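You operate a simulated robot arm through the tools that you are given. There is no shell and no other tool.

The job below is to be done with a simulated two-armed robot. You get a single attempt, and the scene is never put back.

JOB
Put the 13 wooden block from the chest top behind the cloth rolls on the bare bench top. Take the eraser and put it on top of the purple sleeve. Push the short cupboard door shut. Shut the box drawer. Close the braid drawer. Fetch the blue book from the big green mat and set it on the front of the white counter. Take the white paper wad and leave it on the big green mat. Put the red thin roll from the clear end of the wide table on top of the foil roll there and the green thin roll on the bench top beside the drying rack. Any order will do. Set down upright: thin roll.

It is judged by the outcome, as a careful person would: the job done as asked, and still so three seconds after it is handed in. It fails if anything else is knocked over, pushed out of place, dropped, spilled or broken. Flat cloth is picked up by pressing the open fingertips on it (5 to 10 N) and closing them slowly along it; thin cloth reads only 2 to 8 mm in the jaws.

ROBOT AND FRAMES
Two 7-joint arms with fingered hands on one trunk, on a base that moves. Base frame: it is fixed to the floor where the robot stands at the start and does not move with it; the origin is under the middle of the robot, x ahead of it, y to its left, z up; the surface under the hand at the start is at about z = 93. Lengths are in cm, angles in rad, forces in N, time in s.
The left shoulder is at the start at [3, 12, 106.3], the right one opposite. With the tool pointing down near the work surface each hand reaches from about 30 to 70 cm from the robot's upright axis, wherever it stands, measured 20 degrees to its own side. Places, roughly: bare bench top [310, 130, 90]; bench top beside the drying rack (26x12 cm) [-162, -42, 90]; big green mat [310, 0, 90]; blue book (6x9x2 cm) [290, -50, 90]; box drawer [170, -50, 60]; braid drawer [170, -50, 70]; eraser (6x4x4 cm) [160, -70, 90]; foil roll (6x6x5 cm) [100, -240, 80]; front of the white counter (16x158 cm) [296, -152, 88]; purple sleeve (10x15x3 cm) [50, -560, 90]; short cupboard door [180, -40, 30]; thin roll [100, -250, 75]; white paper wad (5x5x5 cm) [290, -180, 90]; wooden block [50, 0, 100]. Payload 4 kg a hand.
Tool frame (each hand has its own): the origin (TCP) lies between the finger pads and is the grasp point; the fingertips stand 1.9 cm ahead of it; z points along the fingers, y is the line along which they close. The gripper opens to 12 cm; its body begins 5.3 cm behind the TCP. The gripper is a hand of 3 fingers: y runs from the thumb to the fingers, the wrist lies at [0, 0, -21.9] in the tool frame, and closing takes about 1.5 s.
Orientation is told as [roll, pitch, yaw] about the base's x, y, z axes, in that order, counted from this pose: with the fingers straight down and closing along the base's y, the tool's x points along the base's -x, its y along +y and its z along -z.

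CONTROLS
- The arms move only by the tool drive_tool. It takes "left_series", "right_series" or both (then of equal length, played together; a hand with none holds still); each is a list of rows, each a list of 6 numbers: the shift along the base's x, y, z in cm, then the turn, a rotation vector about the base's x, y, z in rad. In form: [[tx, ty, tz, ax, ay, az], ...]. A call has 1 to 20 rows; each row is the pose to reach, as a shift and turn from the pose commanded when the call began. "left_gripper" and "right_gripper" are, for a hand that has rows, the gripper command, from -1 (shut) to 1 (fully open), values between in proportion, set as the call begins (left out, the last holds). Rows are played at 5 a second. More than 5 cm and 0.15 rad between two rows, or a gripper value outside its range, and nothing of the call is played. Where a pose cannot be reached the arm comes as near as it can. A force on the tool above 40 N (or 10 N above the force at the start of the call, whichever is more), or a blocked arm, ends the call early, and 0.2 s more pass. The fingers move at their own pace (about 7.2 cm/s each) and stop on an object; they squeeze with about 27 N. The grip force told is the motor's: it shows also when the fingers shut on nothing. Time passes only in rows, and 0.2 s behind the last, so rows that repeat a pose let the fingers close. It gives the time, the measured TCP pose, the force on the tool (base axes), the opening and the grip force at its end, in the units of the frame above (readings bear some noise), with the torque about the TCP (base axes, N m) and any sound that the robot's microphone picked up, and new pictures: "show" is both (left out), scene, wrist or none (wrist: the cameras of the hands that moved).
- Cameras (640 x 400 px; columns grow to the right, rows downward): "scene" is now at [4.09, -2.87, 160.68]; the picture's right is [-0.28, -0.96, 0.00], its down [-0.68, 0.20, -0.70] and it looks along [0.68, -0.19, -0.71] (base axes); focal length 286 px, centre (320, 200). "left" rides on the left gripper at [-6.6, -0.4, -7.9] in its tool frame; the picture's right is [0.05, -1.00, 0.00], its down [0.76, 0.04, -0.64] and it looks along [0.64, 0.03, 0.77] (tool axes); focal length 251 px, centre (320, 200). "right" rides on the right gripper at [6.6, -0.4, -7.9] in its tool frame; the picture's right is [0.05, 1.00, 0.00], its down [-0.76, 0.04, -0.64] and it looks along [-0.64, 0.04, 0.77] (tool axes); focal length 251 px, centre (320, 200). There is no depth. A picture from a camera that has moved, and an enlarged one, comes with that camera's place and axes in the base frame and with its lens. The place of the scene camera against the robot may be out by one fixed shift of up to 2.5 cm in any direction.
- slide_trunk(by): moves the trunk up (or, below 0, down) by that many cm; the arms and the scene camera ride with it, the base frame stays. It gives what a move gives, with no picture.
- steer(legs): drives the robot by 1 to 6 legs, each [ahead, turn to the left] in cm and rad, along the robot's own axes; the way and the turn of a leg run together, so that a leg with both is an arc; at most 150 cm and 3.142 rad a leg. The arms and the cameras ride along, it lands a little off, and it stops where it bumps. It gives what a move gives, and a new picture of the scene camera.
- finger_targets(finger1, finger2, thumb_bend, hand): sets how far each is bent, from 0 (flat) to 1 (curled in); at 0.3 the hand is open as for a grip, at 0.7 the pads meet at the TCP. One left out holds its place. A second passes; each finger stops where it meets its share of the squeeze, and holds until it gets a number again. A gripper value or a shape takes the hand back. It gives what a move gives, with no picture; readings hold the bend of each and the force on the fingers (four entries, about 0 where the hand has none), thumb and palm.
- grasp_type(shape, hand): the hand has 3 fingers and takes this shape, open, in about a second: jaw (thumb against the fingers, like two jaws); tri (thumb and two fingers); tip (a fingertip pinch); poke (one finger out to press); point (the index stretched); flat (the hand flat); cup (the hand cupped); fist (a fist). The gripper value then closes the fingers along that shape, each until it touches; the sizes above hold for jaw. It gives what a move gives, with no picture.
- head_to(pan, tilt): turns the head with the scene camera to pan (to the left, within 2.094 rad either way) and tilt (down, from -0.506 to 1.204), counted from straight ahead of the robot. It gives what a move gives, and a new picture of the scene camera.
- close_up(camera, box): a new picture of the part [left, top, right, bottom] of that camera's present view, enlarged. The clock stands still meanwhile.
- job_done(): hands the job in; it is judged then, once.

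Places have to be worked out from the pictures, the camera data and where the tool is seen. Open the grippers and draw the arms clear of the work before you hand the job in, unless the task says otherwise.

The tools are called after ">>>" as name(argument=value, ...) on one line, values as JSON. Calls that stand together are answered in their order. drive_tool: Moves the arms, as the interface text tells. Its arguments: {"type":"object","properties":{"left_series":{"type":"array","items":{"type":"array","items":{"type":"number"}}},"left_gripper":{"type":"number"},"right_series":{"type":"array","items":{"type":"array","items":{"type":"number"}}},"right_gripper":{"type":"number"},"show":{"type":"string","enum":["both","scene","wrist","none"]}},"required":[]} The other tools are called the same way: slide_trunk (by) moves the trunk up or down; grasp_type (shape, hand) gives the hand a shape; finger_targets (finger1, finger2, thumb_bend, hand) moves the fingers one by one; steer (legs) drives the base; head_to (pan, tilt) turns the head that bears the scene camera; close_up (camera, box) takes an enlarged picture of a part of a camera's view; job_done () hands the job in.

At the start:

```text
time_s: 0.0
left_tcp_pos: [52.08, 10.65, 118.05]
left_tool_rot: [0.001, 0.0, 0.007]
left_ft_force: [0.1, -0.4, 0.1]
left_moment: [-0.01, -0.02, -0.04]
left_finger_gap: 11.96
left_gripper_force: 0.0
left_shape: jaw
left_bend: [0.3, 0.3, 0.3]
left_finger forces: [0.1, 0.0, 0.0, 0.1, 0.0, 0.1]
right_tcp_pos: [51.04, -35.12, 115.21]
right_tool_rot: [0.0, -0.001, 0.007]
right_ft_force: [0.2, -0.5, 0.3]
right_moment: [-0.02, 0.02, 0.0]
right_finger_gap: 12.02
right_gripper_force: 0.1
right_shape: jaw
right_bend: [0.3, 0.3, 0.3]
right_finger forces: [0.1, 0.0, 0.0, 0.1, 0.0, 0.0]
trunk travel left (down, up): [-27.5, 26.5]
robot x, y, heading: [-0.03, 0.08, 0.004]
head pan, tilt (commanded): [-0.281, 0.791]
```

scene: 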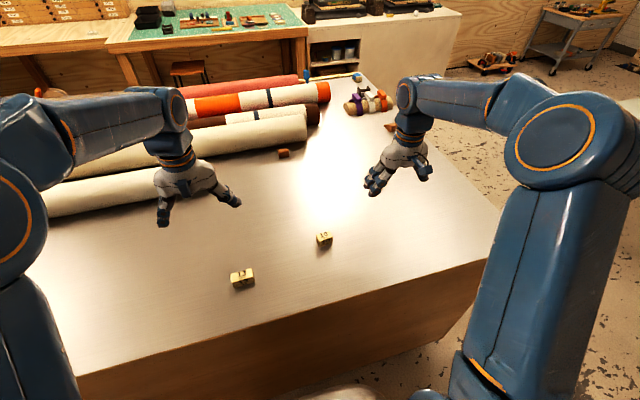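
right: 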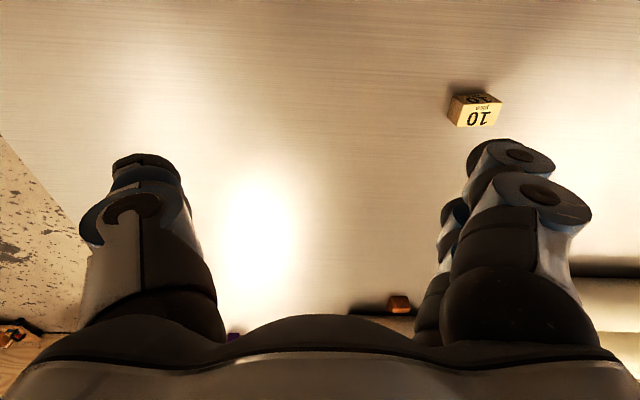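
left: 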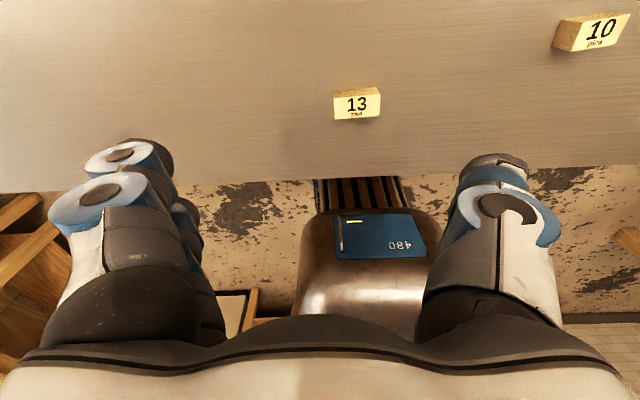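

I begin by looking around: the picture shows a chest with blocks 13 and 10, cloth rolls, and benches in the back. I turn the head to survey the room.

>>> close_up(camera="scene", box=[0, 0, 320, 200])

>>> close_up(camera="scene", box=[320, 0, 640, 200])

>>> head_to(pan=0.3, tilt=0.3)

>>> head_to(pan=-0.5, tilt=0.3)

>>> head_to(pan=-1.3, tilt=0.3)

>>> head_to(pan=-2.09, tilt=0.3)

>>> head_to(pan=2.09, tilt=0.3)

>>> head_to(pan=1.2, tilt=0.3)

```text
2.00 times, centred on (160, 100) of scene
camera zoom: at [4.09, -2.87, 160.68], right [-0.28, -0.96, 0.0], down [-0.68, 0.2, -0.7], along [0.68, -0.19, -0.71], focal length 572 px, centre (640, 400)
```

zoom: 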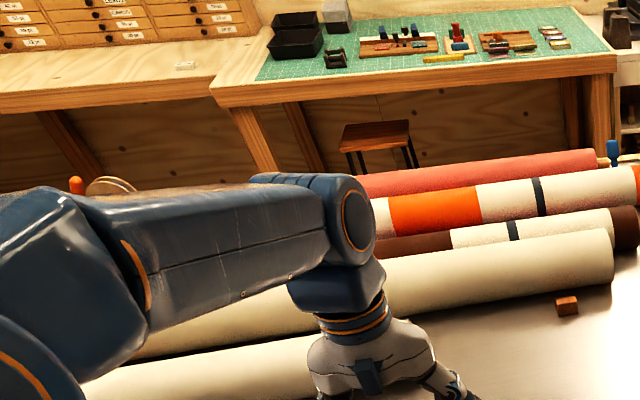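

```text
2.00 times, centred on (480, 100) of scene
camera zoom: at [4.09, -2.87, 160.68], right [-0.28, -0.96, 0.0], down [-0.68, 0.2, -0.7], along [0.68, -0.19, -0.71], focal length 572 px, centre (0, 400)
```

zoom: 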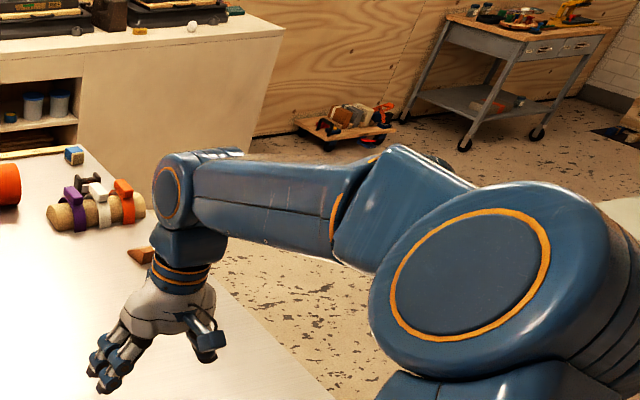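

```text
time_s: 1.0
left_tcp_pos: [52.14, 10.6, 118.1]
left_tool_rot: [-0.001, 0.0, 0.007]
left_ft_force: [-0.4, 0.6, 0.0]
left_moment: [0.05, 0.0, 0.0]
left_finger_gap: 11.99
left_gripper_force: 0.1
left_shape: jaw
left_bend: [0.3, 0.3, 0.3]
left_finger forces: [0.0, 0.0, 0.1, 0.1, 0.0, 0.0]
right_tcp_pos: [51.02, -35.17, 115.16]
right_tool_rot: [-0.001, 0.0, 0.006]
right_ft_force: [-0.1, 0.3, 0.0]
right_moment: [0.01, -0.02, -0.01]
right_finger_gap: 11.98
right_gripper_force: 0.0
right_shape: jaw
right_bend: [0.3, 0.3, 0.3]
right_finger forces: [0.0, 0.0, 0.1, 0.1, 0.0, 0.0]
trunk travel left (down, up): [-27.5, 26.5]
robot x, y, heading: [-0.02, 0.08, 0.002]
head pan, tilt (commanded): [0.3, 0.3]
camera scene: at [5.23, 2.13, 165.04], right [0.29, -0.96, 0.0], down [-0.28, -0.09, -0.95], along [0.91, 0.28, -0.3], focal length 286 px, centre (320, 200)
```

scene: 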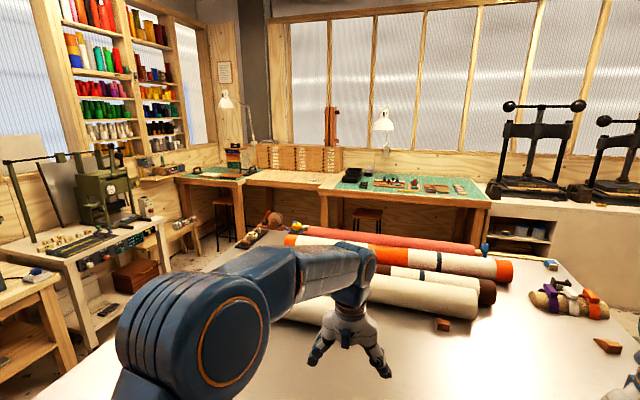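

```text
time_s: 2.1
left_tcp_pos: [52.12, 10.76, 118.03]
left_tool_rot: [0.001, 0.001, 0.006]
left_ft_force: [0.1, 0.0, 0.1]
left_moment: [0.02, -0.02, 0.04]
left_finger_gap: 11.99
left_gripper_force: 0.1
left_shape: jaw
left_bend: [0.3, 0.3, 0.3]
left_finger forces: [0.0, 0.1, 0.1, 0.0, 0.0, 0.0]
right_tcp_pos: [51.07, -35.18, 115.13]
right_tool_rot: [0.001, 0.0, 0.007]
right_ft_force: [-0.3, 0.0, 0.3]
right_moment: [0.04, -0.03, 0.0]
right_finger_gap: 12.03
right_gripper_force: 0.0
right_shape: jaw
right_bend: [0.3, 0.3, 0.3]
right_finger forces: [0.0, 0.0, 0.0, 0.0, 0.0, 0.0]
trunk travel left (down, up): [-27.5, 26.5]
robot x, y, heading: [-0.13, 0.01, -0.001]
head pan, tilt (commanded): [-0.499, 0.3]
camera scene: at [4.5, -5.09, 165.05], right [-0.48, -0.88, 0.0], down [-0.26, 0.14, -0.96], along [0.84, -0.46, -0.3], focal length 286 px, centre (320, 200)
```

scene: 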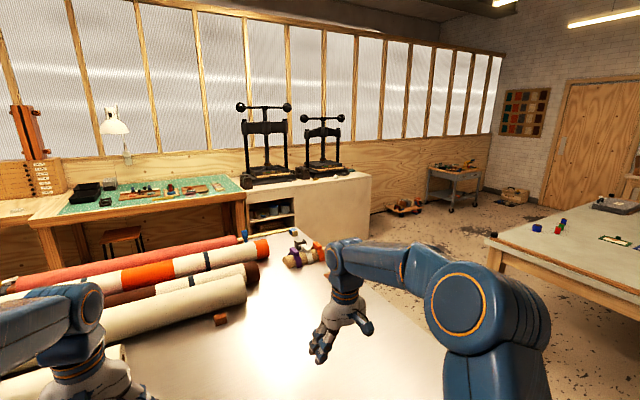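

```text
time_s: 3.2
left_tcp_pos: [52.16, 10.6, 118.12]
left_tool_rot: [0.001, -0.001, 0.007]
left_ft_force: [-0.2, -1.0, -0.3]
left_moment: [-0.01, -0.02, 0.0]
left_finger_gap: 12.0
left_gripper_force: 0.0
left_shape: jaw
left_bend: [0.3, 0.3, 0.3]
left_finger forces: [0.0, 0.1, 0.0, 0.1, 0.0, 0.1]
right_tcp_pos: [51.06, -35.02, 115.23]
right_tool_rot: [0.001, -0.001, 0.007]
right_ft_force: [-0.4, -0.1, 0.2]
right_moment: [-0.01, -0.02, 0.02]
right_finger_gap: 11.99
right_gripper_force: 0.1
right_shape: jaw
right_bend: [0.3, 0.3, 0.3]
right_finger forces: [0.0, 0.1, 0.0, 0.1, 0.0, 0.0]
trunk travel left (down, up): [-27.5, 26.5]
robot x, y, heading: [-0.01, 0.01, 0.002]
head pan, tilt (commanded): [-1.3, 0.3]
camera scene: at [-1.19, -9.62, 165.05], right [-0.96, -0.27, 0.0], down [-0.08, 0.28, -0.96], along [0.26, -0.92, -0.3], focal length 286 px, centre (320, 200)
```

scene: 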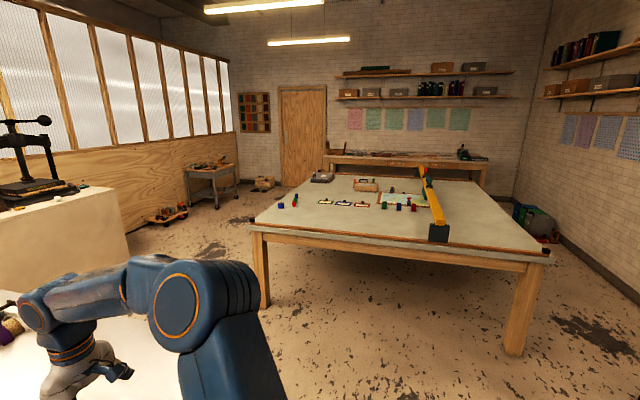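

```text
time_s: 4.4
left_tcp_pos: [52.18, 10.62, 117.96]
left_tool_rot: [0.0, 0.001, 0.008]
left_ft_force: [0.6, 1.1, 0.4]
left_moment: [-0.01, 0.01, 0.01]
left_finger_gap: 11.97
left_gripper_force: 0.1
left_shape: jaw
left_bend: [0.3, 0.3, 0.3]
left_finger forces: [0.0, 0.0, 0.0, 0.1, 0.1, 0.0]
right_tcp_pos: [51.07, -35.22, 115.13]
right_tool_rot: [0.0, -0.001, 0.007]
right_ft_force: [0.3, -1.1, -0.1]
right_moment: [0.02, 0.0, -0.01]
right_finger_gap: 11.97
right_gripper_force: 0.1
right_shape: jaw
right_bend: [0.3, 0.3, 0.3]
right_finger forces: [0.0, 0.0, 0.0, 0.0, 0.1, 0.0]
trunk travel left (down, up): [-27.5, 26.5]
robot x, y, heading: [-0.03, -0.06, 0.002]
head pan, tilt (commanded): [-2.089, 0.3]
camera scene: at [-8.32, -8.74, 165.05], right [-0.87, 0.49, 0.0], down [0.15, 0.26, -0.96], along [-0.47, -0.83, -0.3], focal length 286 px, centre (320, 200)
```

scene: 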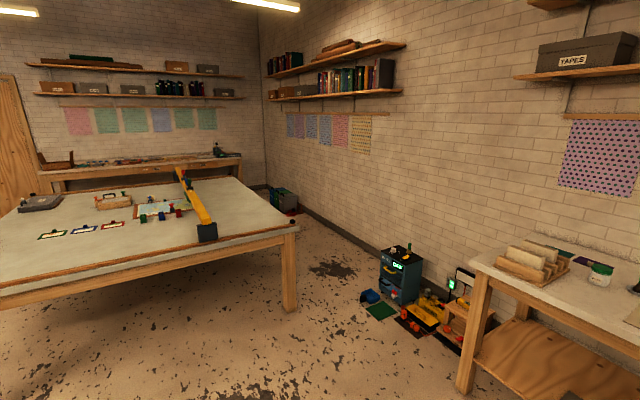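

```text
time_s: 7.8
left_tcp_pos: [52.23, 10.65, 118.16]
left_tool_rot: [0.001, -0.001, 0.007]
left_ft_force: [0.2, 0.4, -0.8]
left_moment: [0.03, 0.0, 0.02]
left_finger_gap: 11.97
left_gripper_force: 0.1
left_shape: jaw
left_bend: [0.3, 0.3, 0.3]
left_finger forces: [0.0, 0.0, 0.1, 0.0, 0.1, 0.1]
right_tcp_pos: [51.05, -35.04, 115.18]
right_tool_rot: [0.001, 0.0, 0.009]
right_ft_force: [-0.3, -0.3, -0.5]
right_moment: [-0.01, -0.02, 0.0]
right_finger_gap: 12.0
right_gripper_force: 0.2
right_shape: jaw
right_bend: [0.3, 0.3, 0.3]
right_finger forces: [0.0, 0.0, 0.1, 0.0, 0.0, 0.0]
trunk travel left (down, up): [-27.5, 26.5]
robot x, y, heading: [-0.08, -0.1, -0.004]
head pan, tilt (commanded): [2.089, 0.3]
camera scene: at [-8.32, 7.49, 165.05], right [0.87, 0.5, 0.0], down [0.15, -0.26, -0.96], along [-0.47, 0.83, -0.3], focal length 286 px, centre (320, 200)
```

scene: 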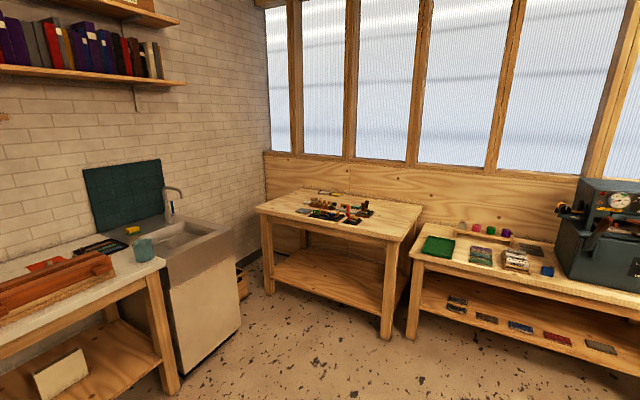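

```text
time_s: 9.0
left_tcp_pos: [52.19, 10.7, 118.16]
left_tool_rot: [0.001, 0.001, 0.008]
left_ft_force: [0.1, 0.5, -0.6]
left_moment: [0.01, 0.0, -0.05]
left_finger_gap: 12.01
left_gripper_force: 0.0
left_shape: jaw
left_bend: [0.3, 0.3, 0.3]
left_finger forces: [0.0, 0.1, 0.1, 0.1, 0.1, 0.1]
right_tcp_pos: [51.15, -35.17, 115.15]
right_tool_rot: [0.001, 0.0, 0.006]
right_ft_force: [0.2, -0.4, 0.2]
right_moment: [0.0, -0.01, 0.01]
right_finger_gap: 12.01
right_gripper_force: 0.1
right_shape: jaw
right_bend: [0.3, 0.3, 0.3]
right_finger forces: [0.1, 0.0, 0.0, 0.0, 0.0, 0.0]
trunk travel left (down, up): [-27.5, 26.5]
robot x, y, heading: [0.27, 0.24, 0.005]
head pan, tilt (commanded): [1.201, 0.3]
camera scene: at [-0.33, 8.08, 165.05], right [0.93, -0.36, 0.0], down [-0.11, -0.28, -0.96], along [0.34, 0.89, -0.3], focal length 286 px, centre (320, 200)
```

scene: 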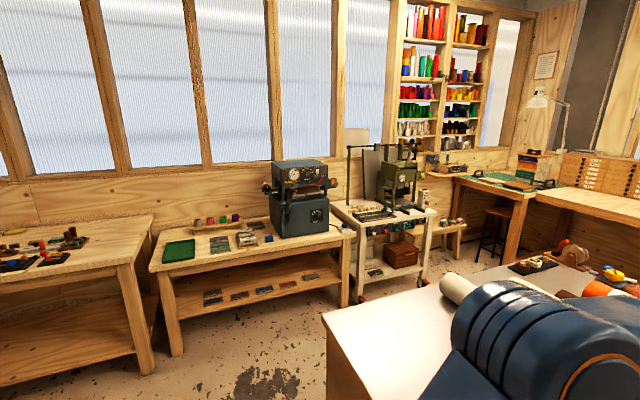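

The room is mapped roughly: far benches along x≈310, white counter to the right, wide table at right. I look down closely at the blocks and the chest.

>>> head_to(pan=0.1, tilt=0.9)

>>> close_up(camera="left", box=[260, 50, 460, 175])

>>> close_up(camera="scene", box=[240, 150, 480, 300])

```text
time_s: 10.3
left_tcp_pos: [52.12, 10.71, 117.92]
left_tool_rot: [0.0, 0.001, 0.007]
left_ft_force: [-1.2, 0.1, 0.4]
left_moment: [-0.01, 0.02, 0.05]
left_finger_gap: 11.99
left_gripper_force: 0.1
left_shape: jaw
left_bend: [0.3, 0.3, 0.3]
left_finger forces: [0.0, 0.1, 0.0, 0.0, 0.0, 0.1]
right_tcp_pos: [51.03, -35.09, 115.09]
right_tool_rot: [0.001, 0.0, 0.006]
right_ft_force: [-1.3, 0.2, -0.2]
right_moment: [0.02, 0.02, 0.02]
right_finger_gap: 11.98
right_gripper_force: 0.0
right_shape: jaw
right_bend: [0.3, 0.3, 0.3]
right_finger forces: [0.1, 0.0, 0.0, 0.0, 0.1, 0.0]
trunk travel left (down, up): [-27.5, 26.5]
robot x, y, heading: [0.04, -0.38, 0.006]
head pan, tilt (commanded): [0.099, 0.901]
camera scene: at [3.81, 0.13, 159.82], right [0.1, -0.99, 0.0], down [-0.78, -0.08, -0.62], along [0.62, 0.06, -0.78], focal length 286 px, centre (320, 200)
```

scene: 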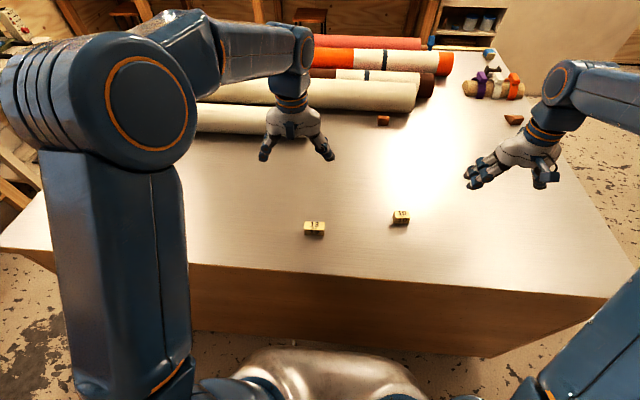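

```text
3.20 times, centred on (360, 112) of left
camera zoom: at [58.82, 10.23, 126.02], right [-0.05, -1.0, 0.0], down [-0.76, 0.04, 0.64], along [-0.64, 0.03, -0.77], focal length 805 px, centre (192, 480)
```

zoom: 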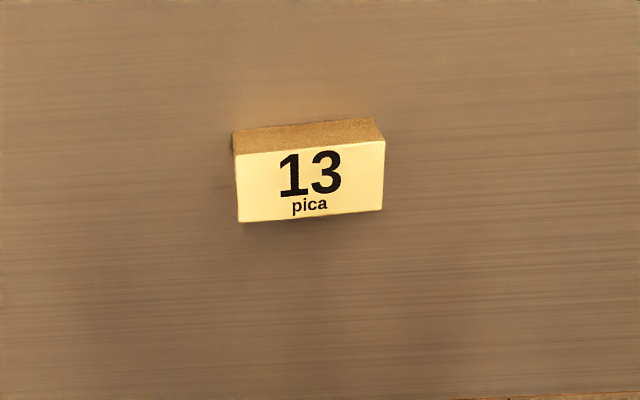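

```text
2.67 times, centred on (360, 225) of scene
camera zoom: at [3.81, 0.13, 159.82], right [0.1, -0.99, 0.0], down [-0.78, -0.08, -0.62], along [0.62, 0.06, -0.78], focal length 763 px, centre (213, 133)
```

zoom: 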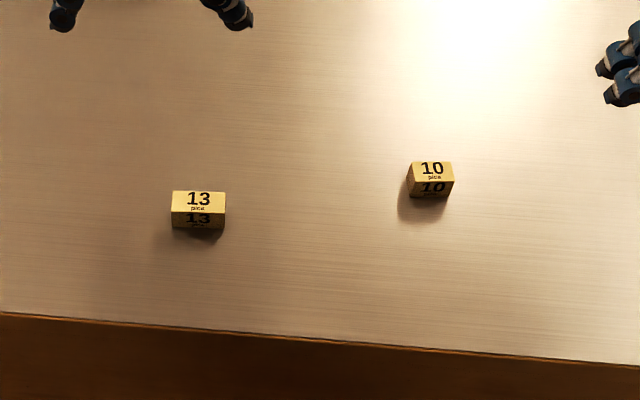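

Block 13 sits at about (48, 6.3, 95), 6 cm long along y. I move the left hand over it and partway down.

>>> drive_tool(left_series=[[-2, -2.2, -3, 0, 0, 0], [-4.1, -4.4, -7, 0, 0, 0], [-4.1, -4.4, -11.5, 0, 0, 0], [-4.1, -4.4, -15, 0, 0, 0], [-4.1, -4.4, -15, 0, 0, 0]], left_gripper=1)

```text
refused: row 2 steps farther than a row can; nothing moved
```

The step was slightly too long; I split it into smaller rows.

>>> drive_tool(left_series=[[-2, -2.2, -3, 0, 0, 0], [-4.1, -4.4, -6, 0, 0, 0], [-4.1, -4.4, -10, 0, 0, 0], [-4.1, -4.4, -14, 0, 0, 0], [-4.1, -4.4, -15, 0, 0, 0]], left_gripper=1)

```text
time_s: 11.5
left_tcp_pos: [48.14, 6.21, 103.01]
left_tool_rot: [0.001, 0.0, 0.006]
left_ft_force: [-0.1, 0.5, -0.2]
left_moment: [0.01, 0.04, 0.0]
left_finger_gap: 12.0
left_gripper_force: 0.0
left_shape: jaw
left_bend: [0.3, 0.3, 0.3]
left_finger forces: [0.1, 0.0, 0.0, 0.0, 0.1, 0.0]
right_tcp_pos: [51.0, -35.05, 115.21]
right_tool_rot: [0.0, -0.002, 0.007]
right_ft_force: [-0.1, -0.4, 0.7]
right_moment: [0.01, 0.0, 0.01]
right_finger_gap: 12.0
right_gripper_force: 0.0
right_shape: jaw
right_bend: [0.3, 0.3, 0.3]
right_finger forces: [0.0, 0.1, 0.0, 0.0, 0.0, 0.1]
trunk travel left (down, up): [-27.5, 26.5]
robot x, y, heading: [-0.02, 0.35, 0.002]
head pan, tilt (commanded): [0.099, 0.901]
camera scene: at [3.8, 0.15, 159.82], right [0.1, -1.0, 0.0], down [-0.78, -0.08, -0.62], along [0.62, 0.06, -0.78], focal length 286 px, centre (320, 200)
camera left: at [54.69, 5.91, 111.04], right [-0.05, -1.0, 0.0], down [-0.76, 0.04, 0.64], along [-0.64, 0.03, -0.77], focal length 251 px, centre (320, 200)
```

scene: 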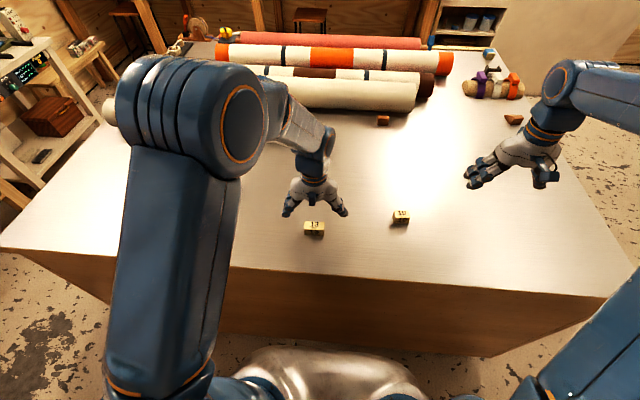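
left: 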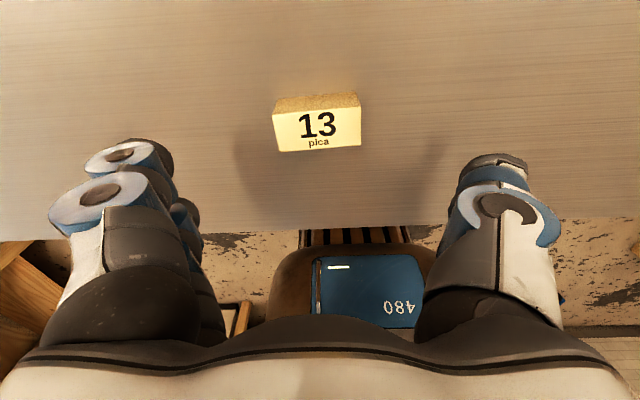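

The block is centred at (48.1, 6.3). I lower the hand to z≈95.6 in small steps.

>>> drive_tool(left_series=[[0, 0, -3, 0, 0, 0], [0, 0, -5, 0, 0, 0], [0, 0, -6.5, 0, 0, 0], [0, 0, -7.3, 0, 0, 0], [0, 0, -7.3, 0, 0, 0]], show="wrist")

```text
time_s: 12.7
left_tcp_pos: [47.98, 6.09, 95.85]
left_tool_rot: [-0.001, -0.001, 0.008]
left_ft_force: [0.0, 1.6, 0.0]
left_moment: [-0.02, 0.02, 0.0]
left_finger_gap: 11.98
left_gripper_force: 0.0
left_shape: jaw
left_bend: [0.3, 0.3, 0.3]
left_finger forces: [0.0, 0.0, 0.0, 0.0, 0.0, 0.1]
right_tcp_pos: [51.1, -35.21, 115.17]
right_tool_rot: [0.001, -0.002, 0.008]
right_ft_force: [0.6, -0.4, -0.6]
right_moment: [0.03, 0.02, 0.01]
right_finger_gap: 12.0
right_gripper_force: 0.0
right_shape: jaw
right_bend: [0.3, 0.3, 0.3]
right_finger forces: [0.1, 0.0, 0.0, 0.1, 0.1, 0.0]
trunk travel left (down, up): [-27.5, 26.5]
robot x, y, heading: [0.07, -0.46, 0.005]
head pan, tilt (commanded): [0.099, 0.901]
camera left: at [54.73, 5.8, 103.74], right [-0.05, -1.0, 0.0], down [-0.76, 0.04, 0.64], along [-0.64, 0.03, -0.77], focal length 251 px, centre (320, 200)
```

left: 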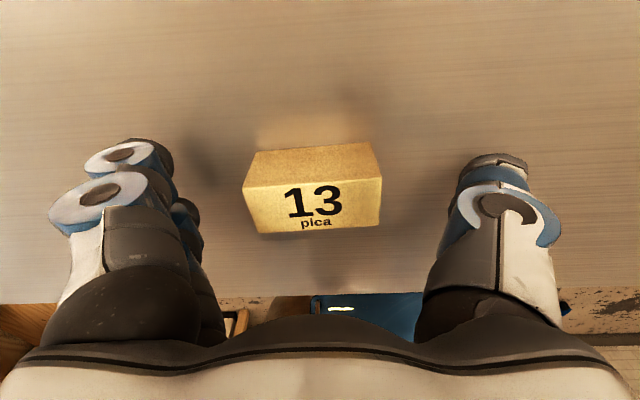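

The block sits between thumb and fingers. I close the left gripper.

>>> drive_tool(left_series=[[0, 0, 0, 0, 0, 0], [0, 0, 0, 0, 0, 0], [0, 0, 0, 0, 0, 0], [0, 0, 0, 0, 0, 0], [0, 0, 0, 0, 0, 0], [0, 0, 0, 0, 0, 0], [0, 0, 0, 0, 0, 0], [0, 0, 0, 0, 0, 0]], left_gripper=-1, show="wrist")

```text
time_s: 14.5
left_tcp_pos: [48.11, 6.24, 95.87]
left_tool_rot: [0.0, 0.002, 0.006]
left_ft_force: [1.4, -0.6, 5.0]
left_moment: [0.11, 0.04, -0.05]
left_finger_gap: 3.79
left_gripper_force: 26.9
left_shape: jaw
left_bend: [1.0, 0.36, 0.97]
left_finger forces: [0.6, 21.8, 0.1, 0.1, 23.3, 0.1]
right_tcp_pos: [51.06, -35.11, 115.21]
right_tool_rot: [0.001, 0.0, 0.007]
right_ft_force: [-0.1, -0.7, -0.1]
right_moment: [0.0, 0.01, 0.01]
right_finger_gap: 11.99
right_gripper_force: 0.0
right_shape: jaw
right_bend: [0.3, 0.3, 0.3]
right_finger forces: [0.1, 0.0, 0.1, 0.0, 0.0, 0.0]
trunk travel left (down, up): [-27.5, 26.5]
robot x, y, heading: [-0.28, -0.22, -0.001]
head pan, tilt (commanded): [0.099, 0.901]
camera left: at [54.74, 5.77, 103.78], right [-0.05, -1.0, 0.0], down [-0.76, 0.04, 0.64], along [-0.64, 0.03, -0.77], focal length 251 px, centre (320, 200)
```

left: 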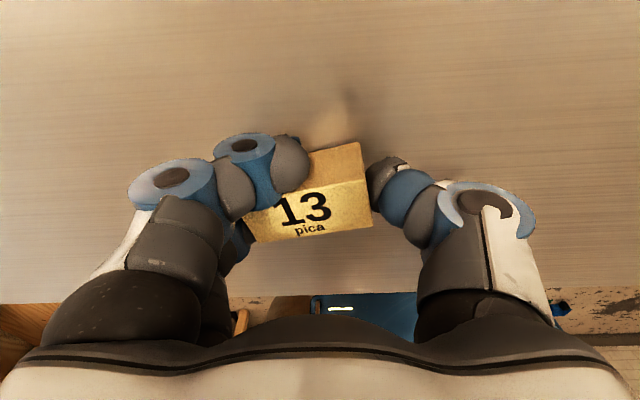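

Only one finger and the thumb hold the block end-on, so I open, rise and turn the hand a quarter turn to grip across the short side instead.

>>> drive_tool(left_series=[[0, 0, 0, 0, 0, 0], [0, 0, 0, 0, 0, 0], [0, 0, 0, 0, 0, 0], [0, 0, 0, 0, 0, 0], [0, 0, 0, 0, 0, 0], [0, 0, 0, 0, 0, 0], [0, 0, 2, 0, 0, 0], [0, 0, 5, 0, 0, 0], [0, 0, 8, 0, 0, 0]], left_gripper=1, show="wrist")

>>> drive_tool(left_series=[[0, 0, 0, 0, 0, -0.14], [0, 0, 0, 0, 0, -0.28], [0, 0, 0, 0, 0, -0.42], [0, 0, 0, 0, 0, -0.56], [0, 0, 0, 0, 0, -0.7], [0, 0, 0, 0, 0, -0.84], [0, 0, 0, 0, 0, -0.98], [0, 0, 0, 0, 0, -1.12], [0, 0, 0, 0, 0, -1.26], [0, 0, 0, 0, 0, -1.4], [0, 0, 0, 0, 0, -1.54], [0, 0, 0, 0, 0, -1.57], [0, 0, 0, 0, 0, -1.57]])

```text
time_s: 16.5
left_tcp_pos: [47.94, 6.31, 103.77]
left_tool_rot: [-0.001, 0.0, 0.008]
left_ft_force: [0.7, -0.7, -0.6]
left_moment: [-0.01, -0.01, 0.02]
left_finger_gap: 11.98
left_gripper_force: 0.1
left_shape: jaw
left_bend: [0.3, 0.3, 0.3]
left_finger forces: [0.0, 0.0, 0.0, 0.0, 0.0, 0.0]
right_tcp_pos: [50.96, -35.07, 115.25]
right_tool_rot: [-0.001, 0.001, 0.006]
right_ft_force: [-0.1, -0.1, -0.4]
right_moment: [-0.01, -0.04, -0.03]
right_finger_gap: 11.98
right_gripper_force: 0.1
right_shape: jaw
right_bend: [0.3, 0.3, 0.3]
right_finger forces: [0.1, 0.0, 0.0, 0.0, 0.1, 0.0]
trunk travel left (down, up): [-27.5, 26.5]
robot x, y, heading: [0.03, 0.27, 0.0]
head pan, tilt (commanded): [0.099, 0.901]
camera left: at [54.66, 5.82, 111.73], right [-0.05, -1.0, 0.0], down [-0.76, 0.04, 0.64], along [-0.64, 0.03, -0.77], focal length 251 px, centre (320, 200)
```

left: 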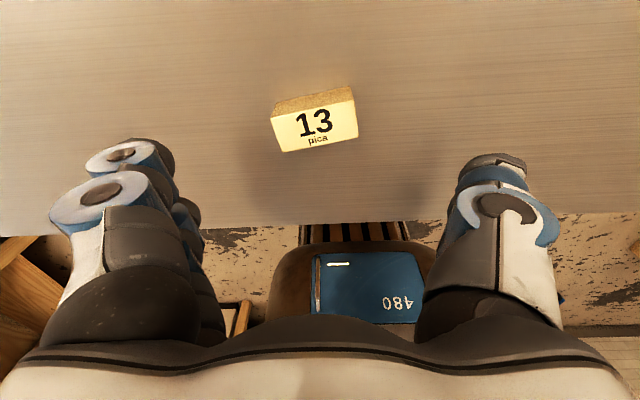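

```text
time_s: 19.3
left_tcp_pos: [48.0, 6.36, 103.72]
left_tool_rot: [0.001, 0.001, -1.563]
left_ft_force: [0.8, -0.4, 0.0]
left_moment: [-0.02, 0.02, -0.03]
left_finger_gap: 11.99
left_gripper_force: 0.1
left_shape: jaw
left_bend: [0.3, 0.3, 0.3]
left_finger forces: [0.1, 0.0, 0.1, 0.1, 0.1, 0.0]
right_tcp_pos: [51.02, -35.09, 115.13]
right_tool_rot: [0.0, 0.001, 0.006]
right_ft_force: [-0.1, -0.4, 0.6]
right_moment: [-0.02, -0.01, -0.01]
right_finger_gap: 12.01
right_gripper_force: 0.0
right_shape: jaw
right_bend: [0.3, 0.3, 0.3]
right_finger forces: [0.0, 0.0, 0.1, 0.1, 0.1, 0.1]
trunk travel left (down, up): [-27.5, 26.5]
robot x, y, heading: [0.16, 0.21, 0.0]
head pan, tilt (commanded): [0.099, 0.901]
camera scene: at [3.81, 0.13, 159.82], right [0.1, -1.0, 0.0], down [-0.78, -0.08, -0.62], along [0.62, 0.06, -0.78], focal length 286 px, centre (320, 200)
camera left: at [47.73, -0.46, 111.77], right [-1.0, 0.05, 0.0], down [0.04, 0.76, 0.64], along [0.03, 0.64, -0.77], focal length 251 px, centre (320, 200)
```

scene: 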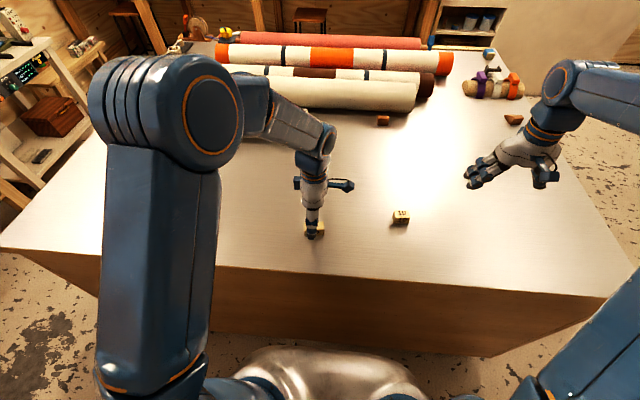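
left: 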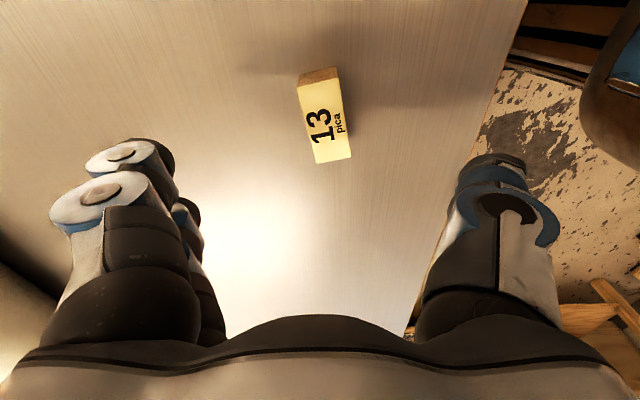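

The block lies at (47.5, 6.3), turned about 0.16 rad. I turn the hand to match, lower onto it, and close.

>>> drive_tool(left_series=[[-0.3, 0, -2, 0, 0, 0.1], [-0.45, 0, -4.5, 0, 0, 0.16], [-0.45, 0, -6.5, 0, 0, 0.16], [-0.45, 0, -7.9, 0, 0, 0.16], [-0.45, 0, -7.9, 0, 0, 0.16]], show="wrist")

>>> drive_tool(left_series=[[0, 0, 0, 0, 0, 0], [0, 0, 0, 0, 0, 0], [0, 0, 0, 0, 0, 0], [0, 0, 0, 0, 0, 0], [0, 0, 0, 0, 0, 0], [0, 0, 0, 0, 0, 0], [0, 0, 0, 0, 0, 0], [0, 0, 0, 0, 0, 0], [0, 0, 0, 0, 0, 0]], left_gripper=-1, show="wrist")

```text
time_s: 20.5
left_tcp_pos: [47.65, 6.37, 95.73]
left_tool_rot: [-0.002, -0.001, -1.404]
left_ft_force: [-0.3, 0.0, -0.5]
left_moment: [-0.05, 0.0, 0.03]
left_finger_gap: 12.0
left_gripper_force: 0.2
left_shape: jaw
left_bend: [0.3, 0.3, 0.3]
left_finger forces: [0.1, 0.0, 0.1, 0.0, 0.0, 0.0]
right_tcp_pos: [50.98, -35.18, 115.19]
right_tool_rot: [0.0, 0.001, 0.007]
right_ft_force: [-0.2, -0.1, 0.4]
right_moment: [0.0, -0.03, 0.02]
right_finger_gap: 11.98
right_gripper_force: 0.1
right_shape: jaw
right_bend: [0.3, 0.3, 0.3]
right_finger forces: [0.0, 0.0, 0.0, 0.0, 0.1, 0.1]
trunk travel left (down, up): [-27.5, 26.5]
robot x, y, heading: [0.14, 0.14, -0.002]
head pan, tilt (commanded): [0.099, 0.901]
camera left: at [48.35, -0.32, 103.74], right [-0.99, -0.11, 0.0], down [-0.09, 0.76, 0.64], along [-0.07, 0.64, -0.77], focal length 251 px, centre (320, 200)
```

left: 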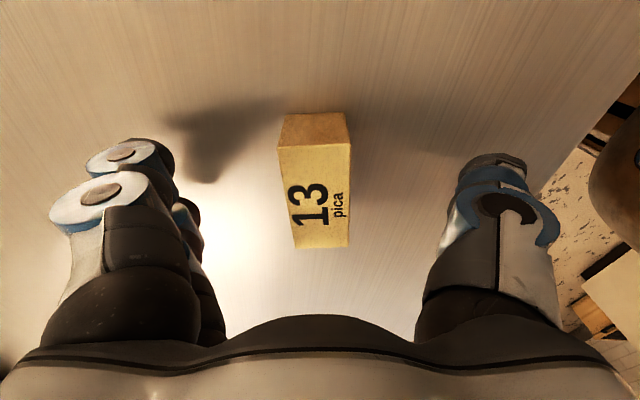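

```text
time_s: 22.5
left_tcp_pos: [47.65, 6.4, 95.82]
left_tool_rot: [-0.001, 0.0, -1.404]
left_ft_force: [0.2, -0.2, 0.5]
left_moment: [0.02, -0.03, 0.0]
left_finger_gap: 2.09
left_gripper_force: 27.6
left_shape: jaw
left_bend: [0.48, 0.48, 0.89]
left_finger forces: [11.8, 11.9, 0.1, 0.1, 23.6, 0.0]
right_tcp_pos: [51.12, -35.03, 115.19]
right_tool_rot: [0.001, 0.001, 0.008]
right_ft_force: [0.5, 0.5, 0.2]
right_moment: [-0.01, -0.01, -0.04]
right_finger_gap: 11.97
right_gripper_force: 0.1
right_shape: jaw
right_bend: [0.3, 0.3, 0.3]
right_finger forces: [0.0, 0.0, 0.1, 0.1, 0.1, 0.1]
trunk travel left (down, up): [-27.5, 26.5]
robot x, y, heading: [-0.13, 0.07, -0.005]
head pan, tilt (commanded): [0.099, 0.901]
camera left: at [48.35, -0.32, 103.75], right [-0.99, -0.11, 0.0], down [-0.09, 0.76, 0.64], along [-0.07, 0.64, -0.77], focal length 251 px, centre (320, 200)
```

left: 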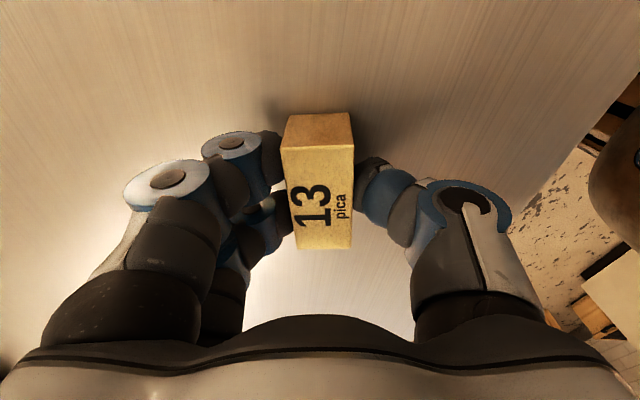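

Both fingers and thumb now hold the block firmly (gap 2.1 cm). I lift it, and then look closely at the wide table end.

>>> drive_tool(left_series=[[0, 0, 2, 0, 0, 0], [0, 0, 6, 0, 0, 0], [0, 0, 11, 0, 0, 0], [0, 0, 16, 0, 0, 0], [0, 0, 21, 0, 0, 0], [-1, 4, 24, 0, 0, 0], [-3, 8, 24, 0, 0, 0]], show="wrist")

>>> head_to(pan=-0.9, tilt=0.3)

>>> close_up(camera="scene", box=[360, 150, 600, 300])

>>> close_up(camera="scene", box=[40, 130, 280, 280])

```text
refused: row 6 steps farther than a row can; nothing moved
```

```text
time_s: 23.8
left_tcp_pos: [47.51, 6.23, 95.75]
left_tool_rot: [0.002, 0.0, -1.403]
left_ft_force: [0.0, -0.3, 0.4]
left_moment: [0.01, 0.0, 0.0]
left_finger_gap: 2.1
left_gripper_force: 27.2
left_shape: jaw
left_bend: [0.48, 0.48, 0.89]
left_finger forces: [11.8, 11.9, 0.0, 0.0, 23.5, 0.0]
right_tcp_pos: [51.18, -35.18, 115.29]
right_tool_rot: [0.0, 0.001, 0.007]
right_ft_force: [0.5, 0.1, -1.0]
right_moment: [0.01, -0.01, 0.02]
right_finger_gap: 11.97
right_gripper_force: 0.1
right_shape: jaw
right_bend: [0.3, 0.3, 0.3]
right_finger forces: [0.1, 0.0, 0.0, 0.0, 0.1, 0.0]
trunk travel left (down, up): [-27.5, 26.5]
robot x, y, heading: [-0.34, 0.02, 0.004]
head pan, tilt (commanded): [-0.901, 0.3]
camera scene: at [2.11, -7.94, 165.04], right [-0.78, -0.62, 0.0], down [-0.18, 0.23, -0.95], along [0.59, -0.75, -0.3], focal length 286 px, centre (320, 200)
```

scene: 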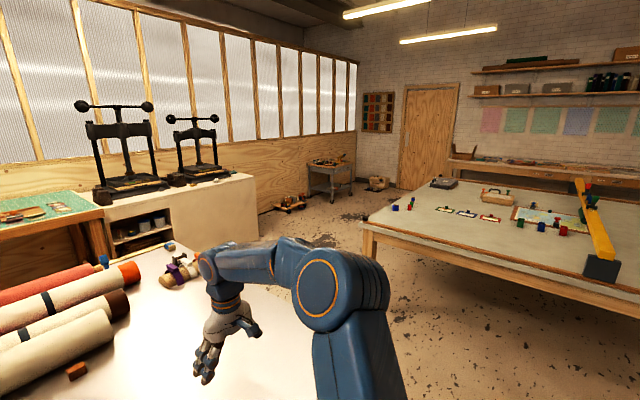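

```text
2.67 times, centred on (480, 225) of scene
camera zoom: at [2.11, -7.94, 165.04], right [-0.78, -0.62, 0.0], down [-0.18, 0.23, -0.95], along [0.59, -0.75, -0.3], focal length 763 px, centre (-107, 133)
```

zoom: 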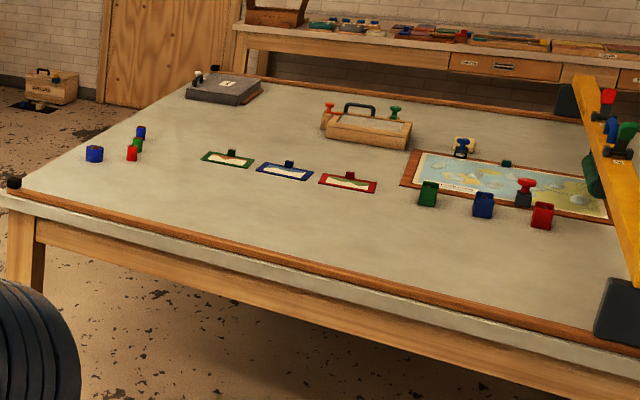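

```text
2.67 times, centred on (160, 205) of scene
camera zoom: at [2.11, -7.94, 165.04], right [-0.78, -0.62, 0.0], down [-0.18, 0.23, -0.95], along [0.59, -0.75, -0.3], focal length 763 px, centre (747, 187)
```

zoom: 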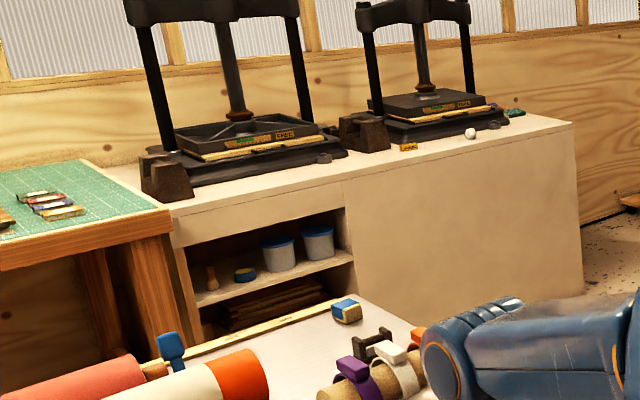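

The table's clear end shows a fat blue foil roll and thin rolls (red, green, blue) standing. Now I lift the block in smaller steps.

>>> drive_tool(left_series=[[0, 0, 2, 0, 0, 0], [0, 0, 6, 0, 0, 0], [0, 0, 10.5, 0, 0, 0], [0, 0, 15, 0, 0, 0], [0, 0, 19, 0, 0, 0], [-1, 3, 22, 0, 0, 0], [-3, 7, 23, 0, 0, 0], [-5, 10, 23, 0, 0, 0], [-7, 13, 23, 0, 0, 0], [-8, 14, 23, 0, 0, 0]], right_series=[[0, 0, 2, 0, 0, 0], [0, 0, 4, 0, 0, 0], [0, 0, 4, 0, 0, 0], [0, 0, 4, 0, 0, 0], [0, 0, 4, 0, 0, 0], [-2, 0, 4, 0, 0, 0], [-4, 0, 4, 0, 0, 0], [-6, 0, 4, 0, 0, 0], [-8, 0, 4, 0, 0, 0], [-10, 0, 4, 0, 0, 0]])

```text
time_s: 26.0
left_tcp_pos: [39.68, 20.32, 119.06]
left_tool_rot: [0.001, 0.001, -1.403]
left_ft_force: [0.0, -0.1, 0.2]
left_moment: [-0.05, -0.03, 0.02]
left_finger_gap: 2.09
left_gripper_force: 27.1
left_shape: jaw
left_bend: [0.48, 0.48, 0.89]
left_finger forces: [11.8, 11.8, 0.1, 0.0, 23.6, 0.0]
right_tcp_pos: [40.95, -35.09, 119.48]
right_tool_rot: [-0.001, -0.002, 0.006]
right_ft_force: [-0.7, 0.9, 0.3]
right_moment: [0.0, -0.03, 0.02]
right_finger_gap: 11.99
right_gripper_force: 0.0
right_shape: jaw
right_bend: [0.3, 0.3, 0.3]
right_finger forces: [0.1, 0.1, 0.0, 0.1, 0.0, 0.0]
trunk travel left (down, up): [-27.5, 26.5]
robot x, y, heading: [0.39, 0.22, 0.0]
head pan, tilt (commanded): [-0.901, 0.3]
camera scene: at [1.99, -7.94, 165.05], right [-0.78, -0.62, 0.0], down [-0.18, 0.23, -0.96], along [0.59, -0.75, -0.3], focal length 286 px, centre (320, 200)
camera right: at [34.19, -35.55, 127.25], right [-0.06, 1.0, 0.0], down [0.76, 0.05, 0.64], along [0.64, 0.04, -0.76], focal length 251 px, centre (320, 200)
camera left: at [40.36, 13.51, 126.96], right [-0.99, -0.11, 0.0], down [-0.09, 0.76, 0.64], along [-0.07, 0.64, -0.77], focal length 251 px, centre (320, 200)
```

scene: 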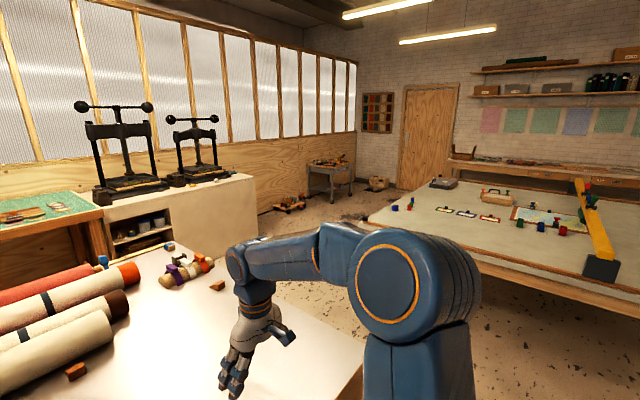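
right: 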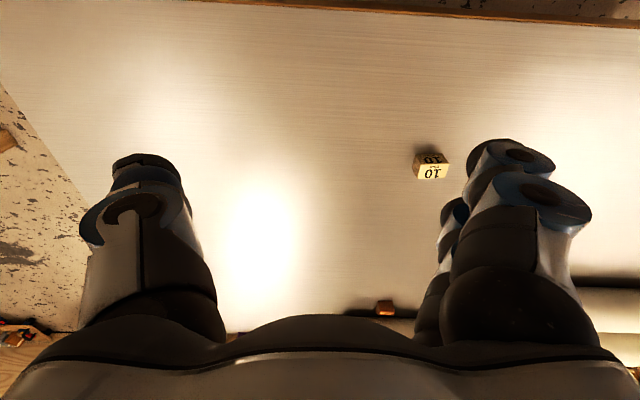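
left: 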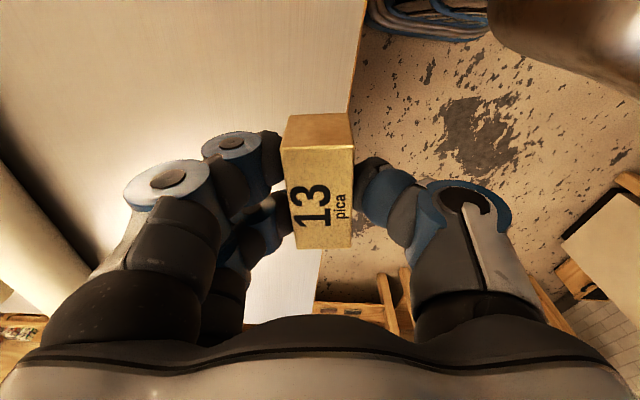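

The block is held well. I back off a bit from the chest, then turn right and drive along the front of the chest toward the aisle.

>>> steer(legs=[[-20, 0], [0, -1.571]])

>>> head_to(pan=0, tilt=0.5)

```text
time_s: 30.0
left_tcp_pos: [18.34, -22.71, 119.14]
left_tool_rot: [-0.001, 0.004, -2.412]
left_ft_force: [-0.4, -1.0, 0.3]
left_moment: [0.02, -0.02, -0.03]
left_finger_gap: 2.03
left_gripper_force: 26.9
left_shape: jaw
left_bend: [1.0, 1.0, 0.89]
left_finger forces: [12.4, 11.8, 0.1, 0.1, 24.4, 0.0]
right_tcp_pos: [-27.8, -53.15, 119.38]
right_tool_rot: [0.002, -0.003, -1.004]
right_ft_force: [-0.1, -0.2, -0.6]
right_moment: [0.02, -0.03, 0.01]
right_finger_gap: 12.01
right_gripper_force: 0.0
right_shape: jaw
right_bend: [0.3, 0.3, 0.3]
right_finger forces: [0.0, 0.1, 0.1, 0.0, 0.0, 0.0]
trunk travel left (down, up): [-27.5, 26.5]
robot x, y, heading: [-15.15, 3.5, -1.034]
head pan, tilt (commanded): [-0.901, 0.3]
stopped in leg 2: the robot was blocked; the commanded pose is now the measured one
camera scene: at [-21.39, -4.26, 165.04], right [-0.94, 0.35, 0.0], down [0.11, 0.28, -0.95], along [-0.34, -0.89, -0.3], focal length 286 px, centre (320, 200)
```

scene: 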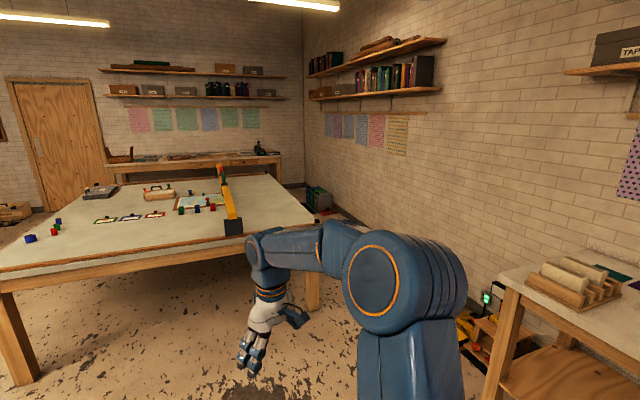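

```text
time_s: 31.2
left_tcp_pos: [18.51, -22.57, 119.09]
left_tool_rot: [0.0, 0.001, -2.412]
left_ft_force: [0.5, 0.3, -0.7]
left_moment: [-0.01, -0.04, 0.01]
left_finger_gap: 2.04
left_gripper_force: 26.5
left_shape: jaw
left_bend: [1.0, 1.0, 0.89]
left_finger forces: [12.4, 11.7, 0.1, 0.0, 24.3, 0.0]
right_tcp_pos: [-27.75, -53.03, 119.42]
right_tool_rot: [0.0, -0.003, -1.004]
right_ft_force: [0.1, -0.6, -0.3]
right_moment: [-0.02, 0.0, 0.01]
right_finger_gap: 11.99
right_gripper_force: 0.1
right_shape: jaw
right_bend: [0.3, 0.3, 0.3]
right_finger forces: [0.0, 0.1, 0.0, 0.1, 0.1, 0.0]
trunk travel left (down, up): [-27.5, 26.5]
robot x, y, heading: [-15.18, 3.29, -1.032]
head pan, tilt (commanded): [0.0, 0.499]
camera scene: at [-13.18, -3.21, 163.21], right [-0.86, -0.51, 0.0], down [-0.25, 0.41, -0.88], along [0.45, -0.75, -0.48], focal length 286 px, centre (320, 200)
```

scene: 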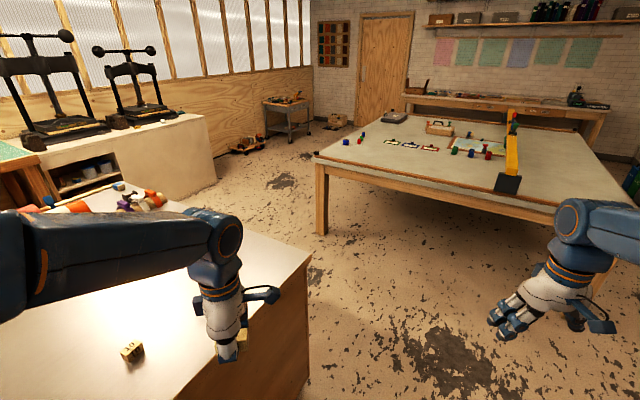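

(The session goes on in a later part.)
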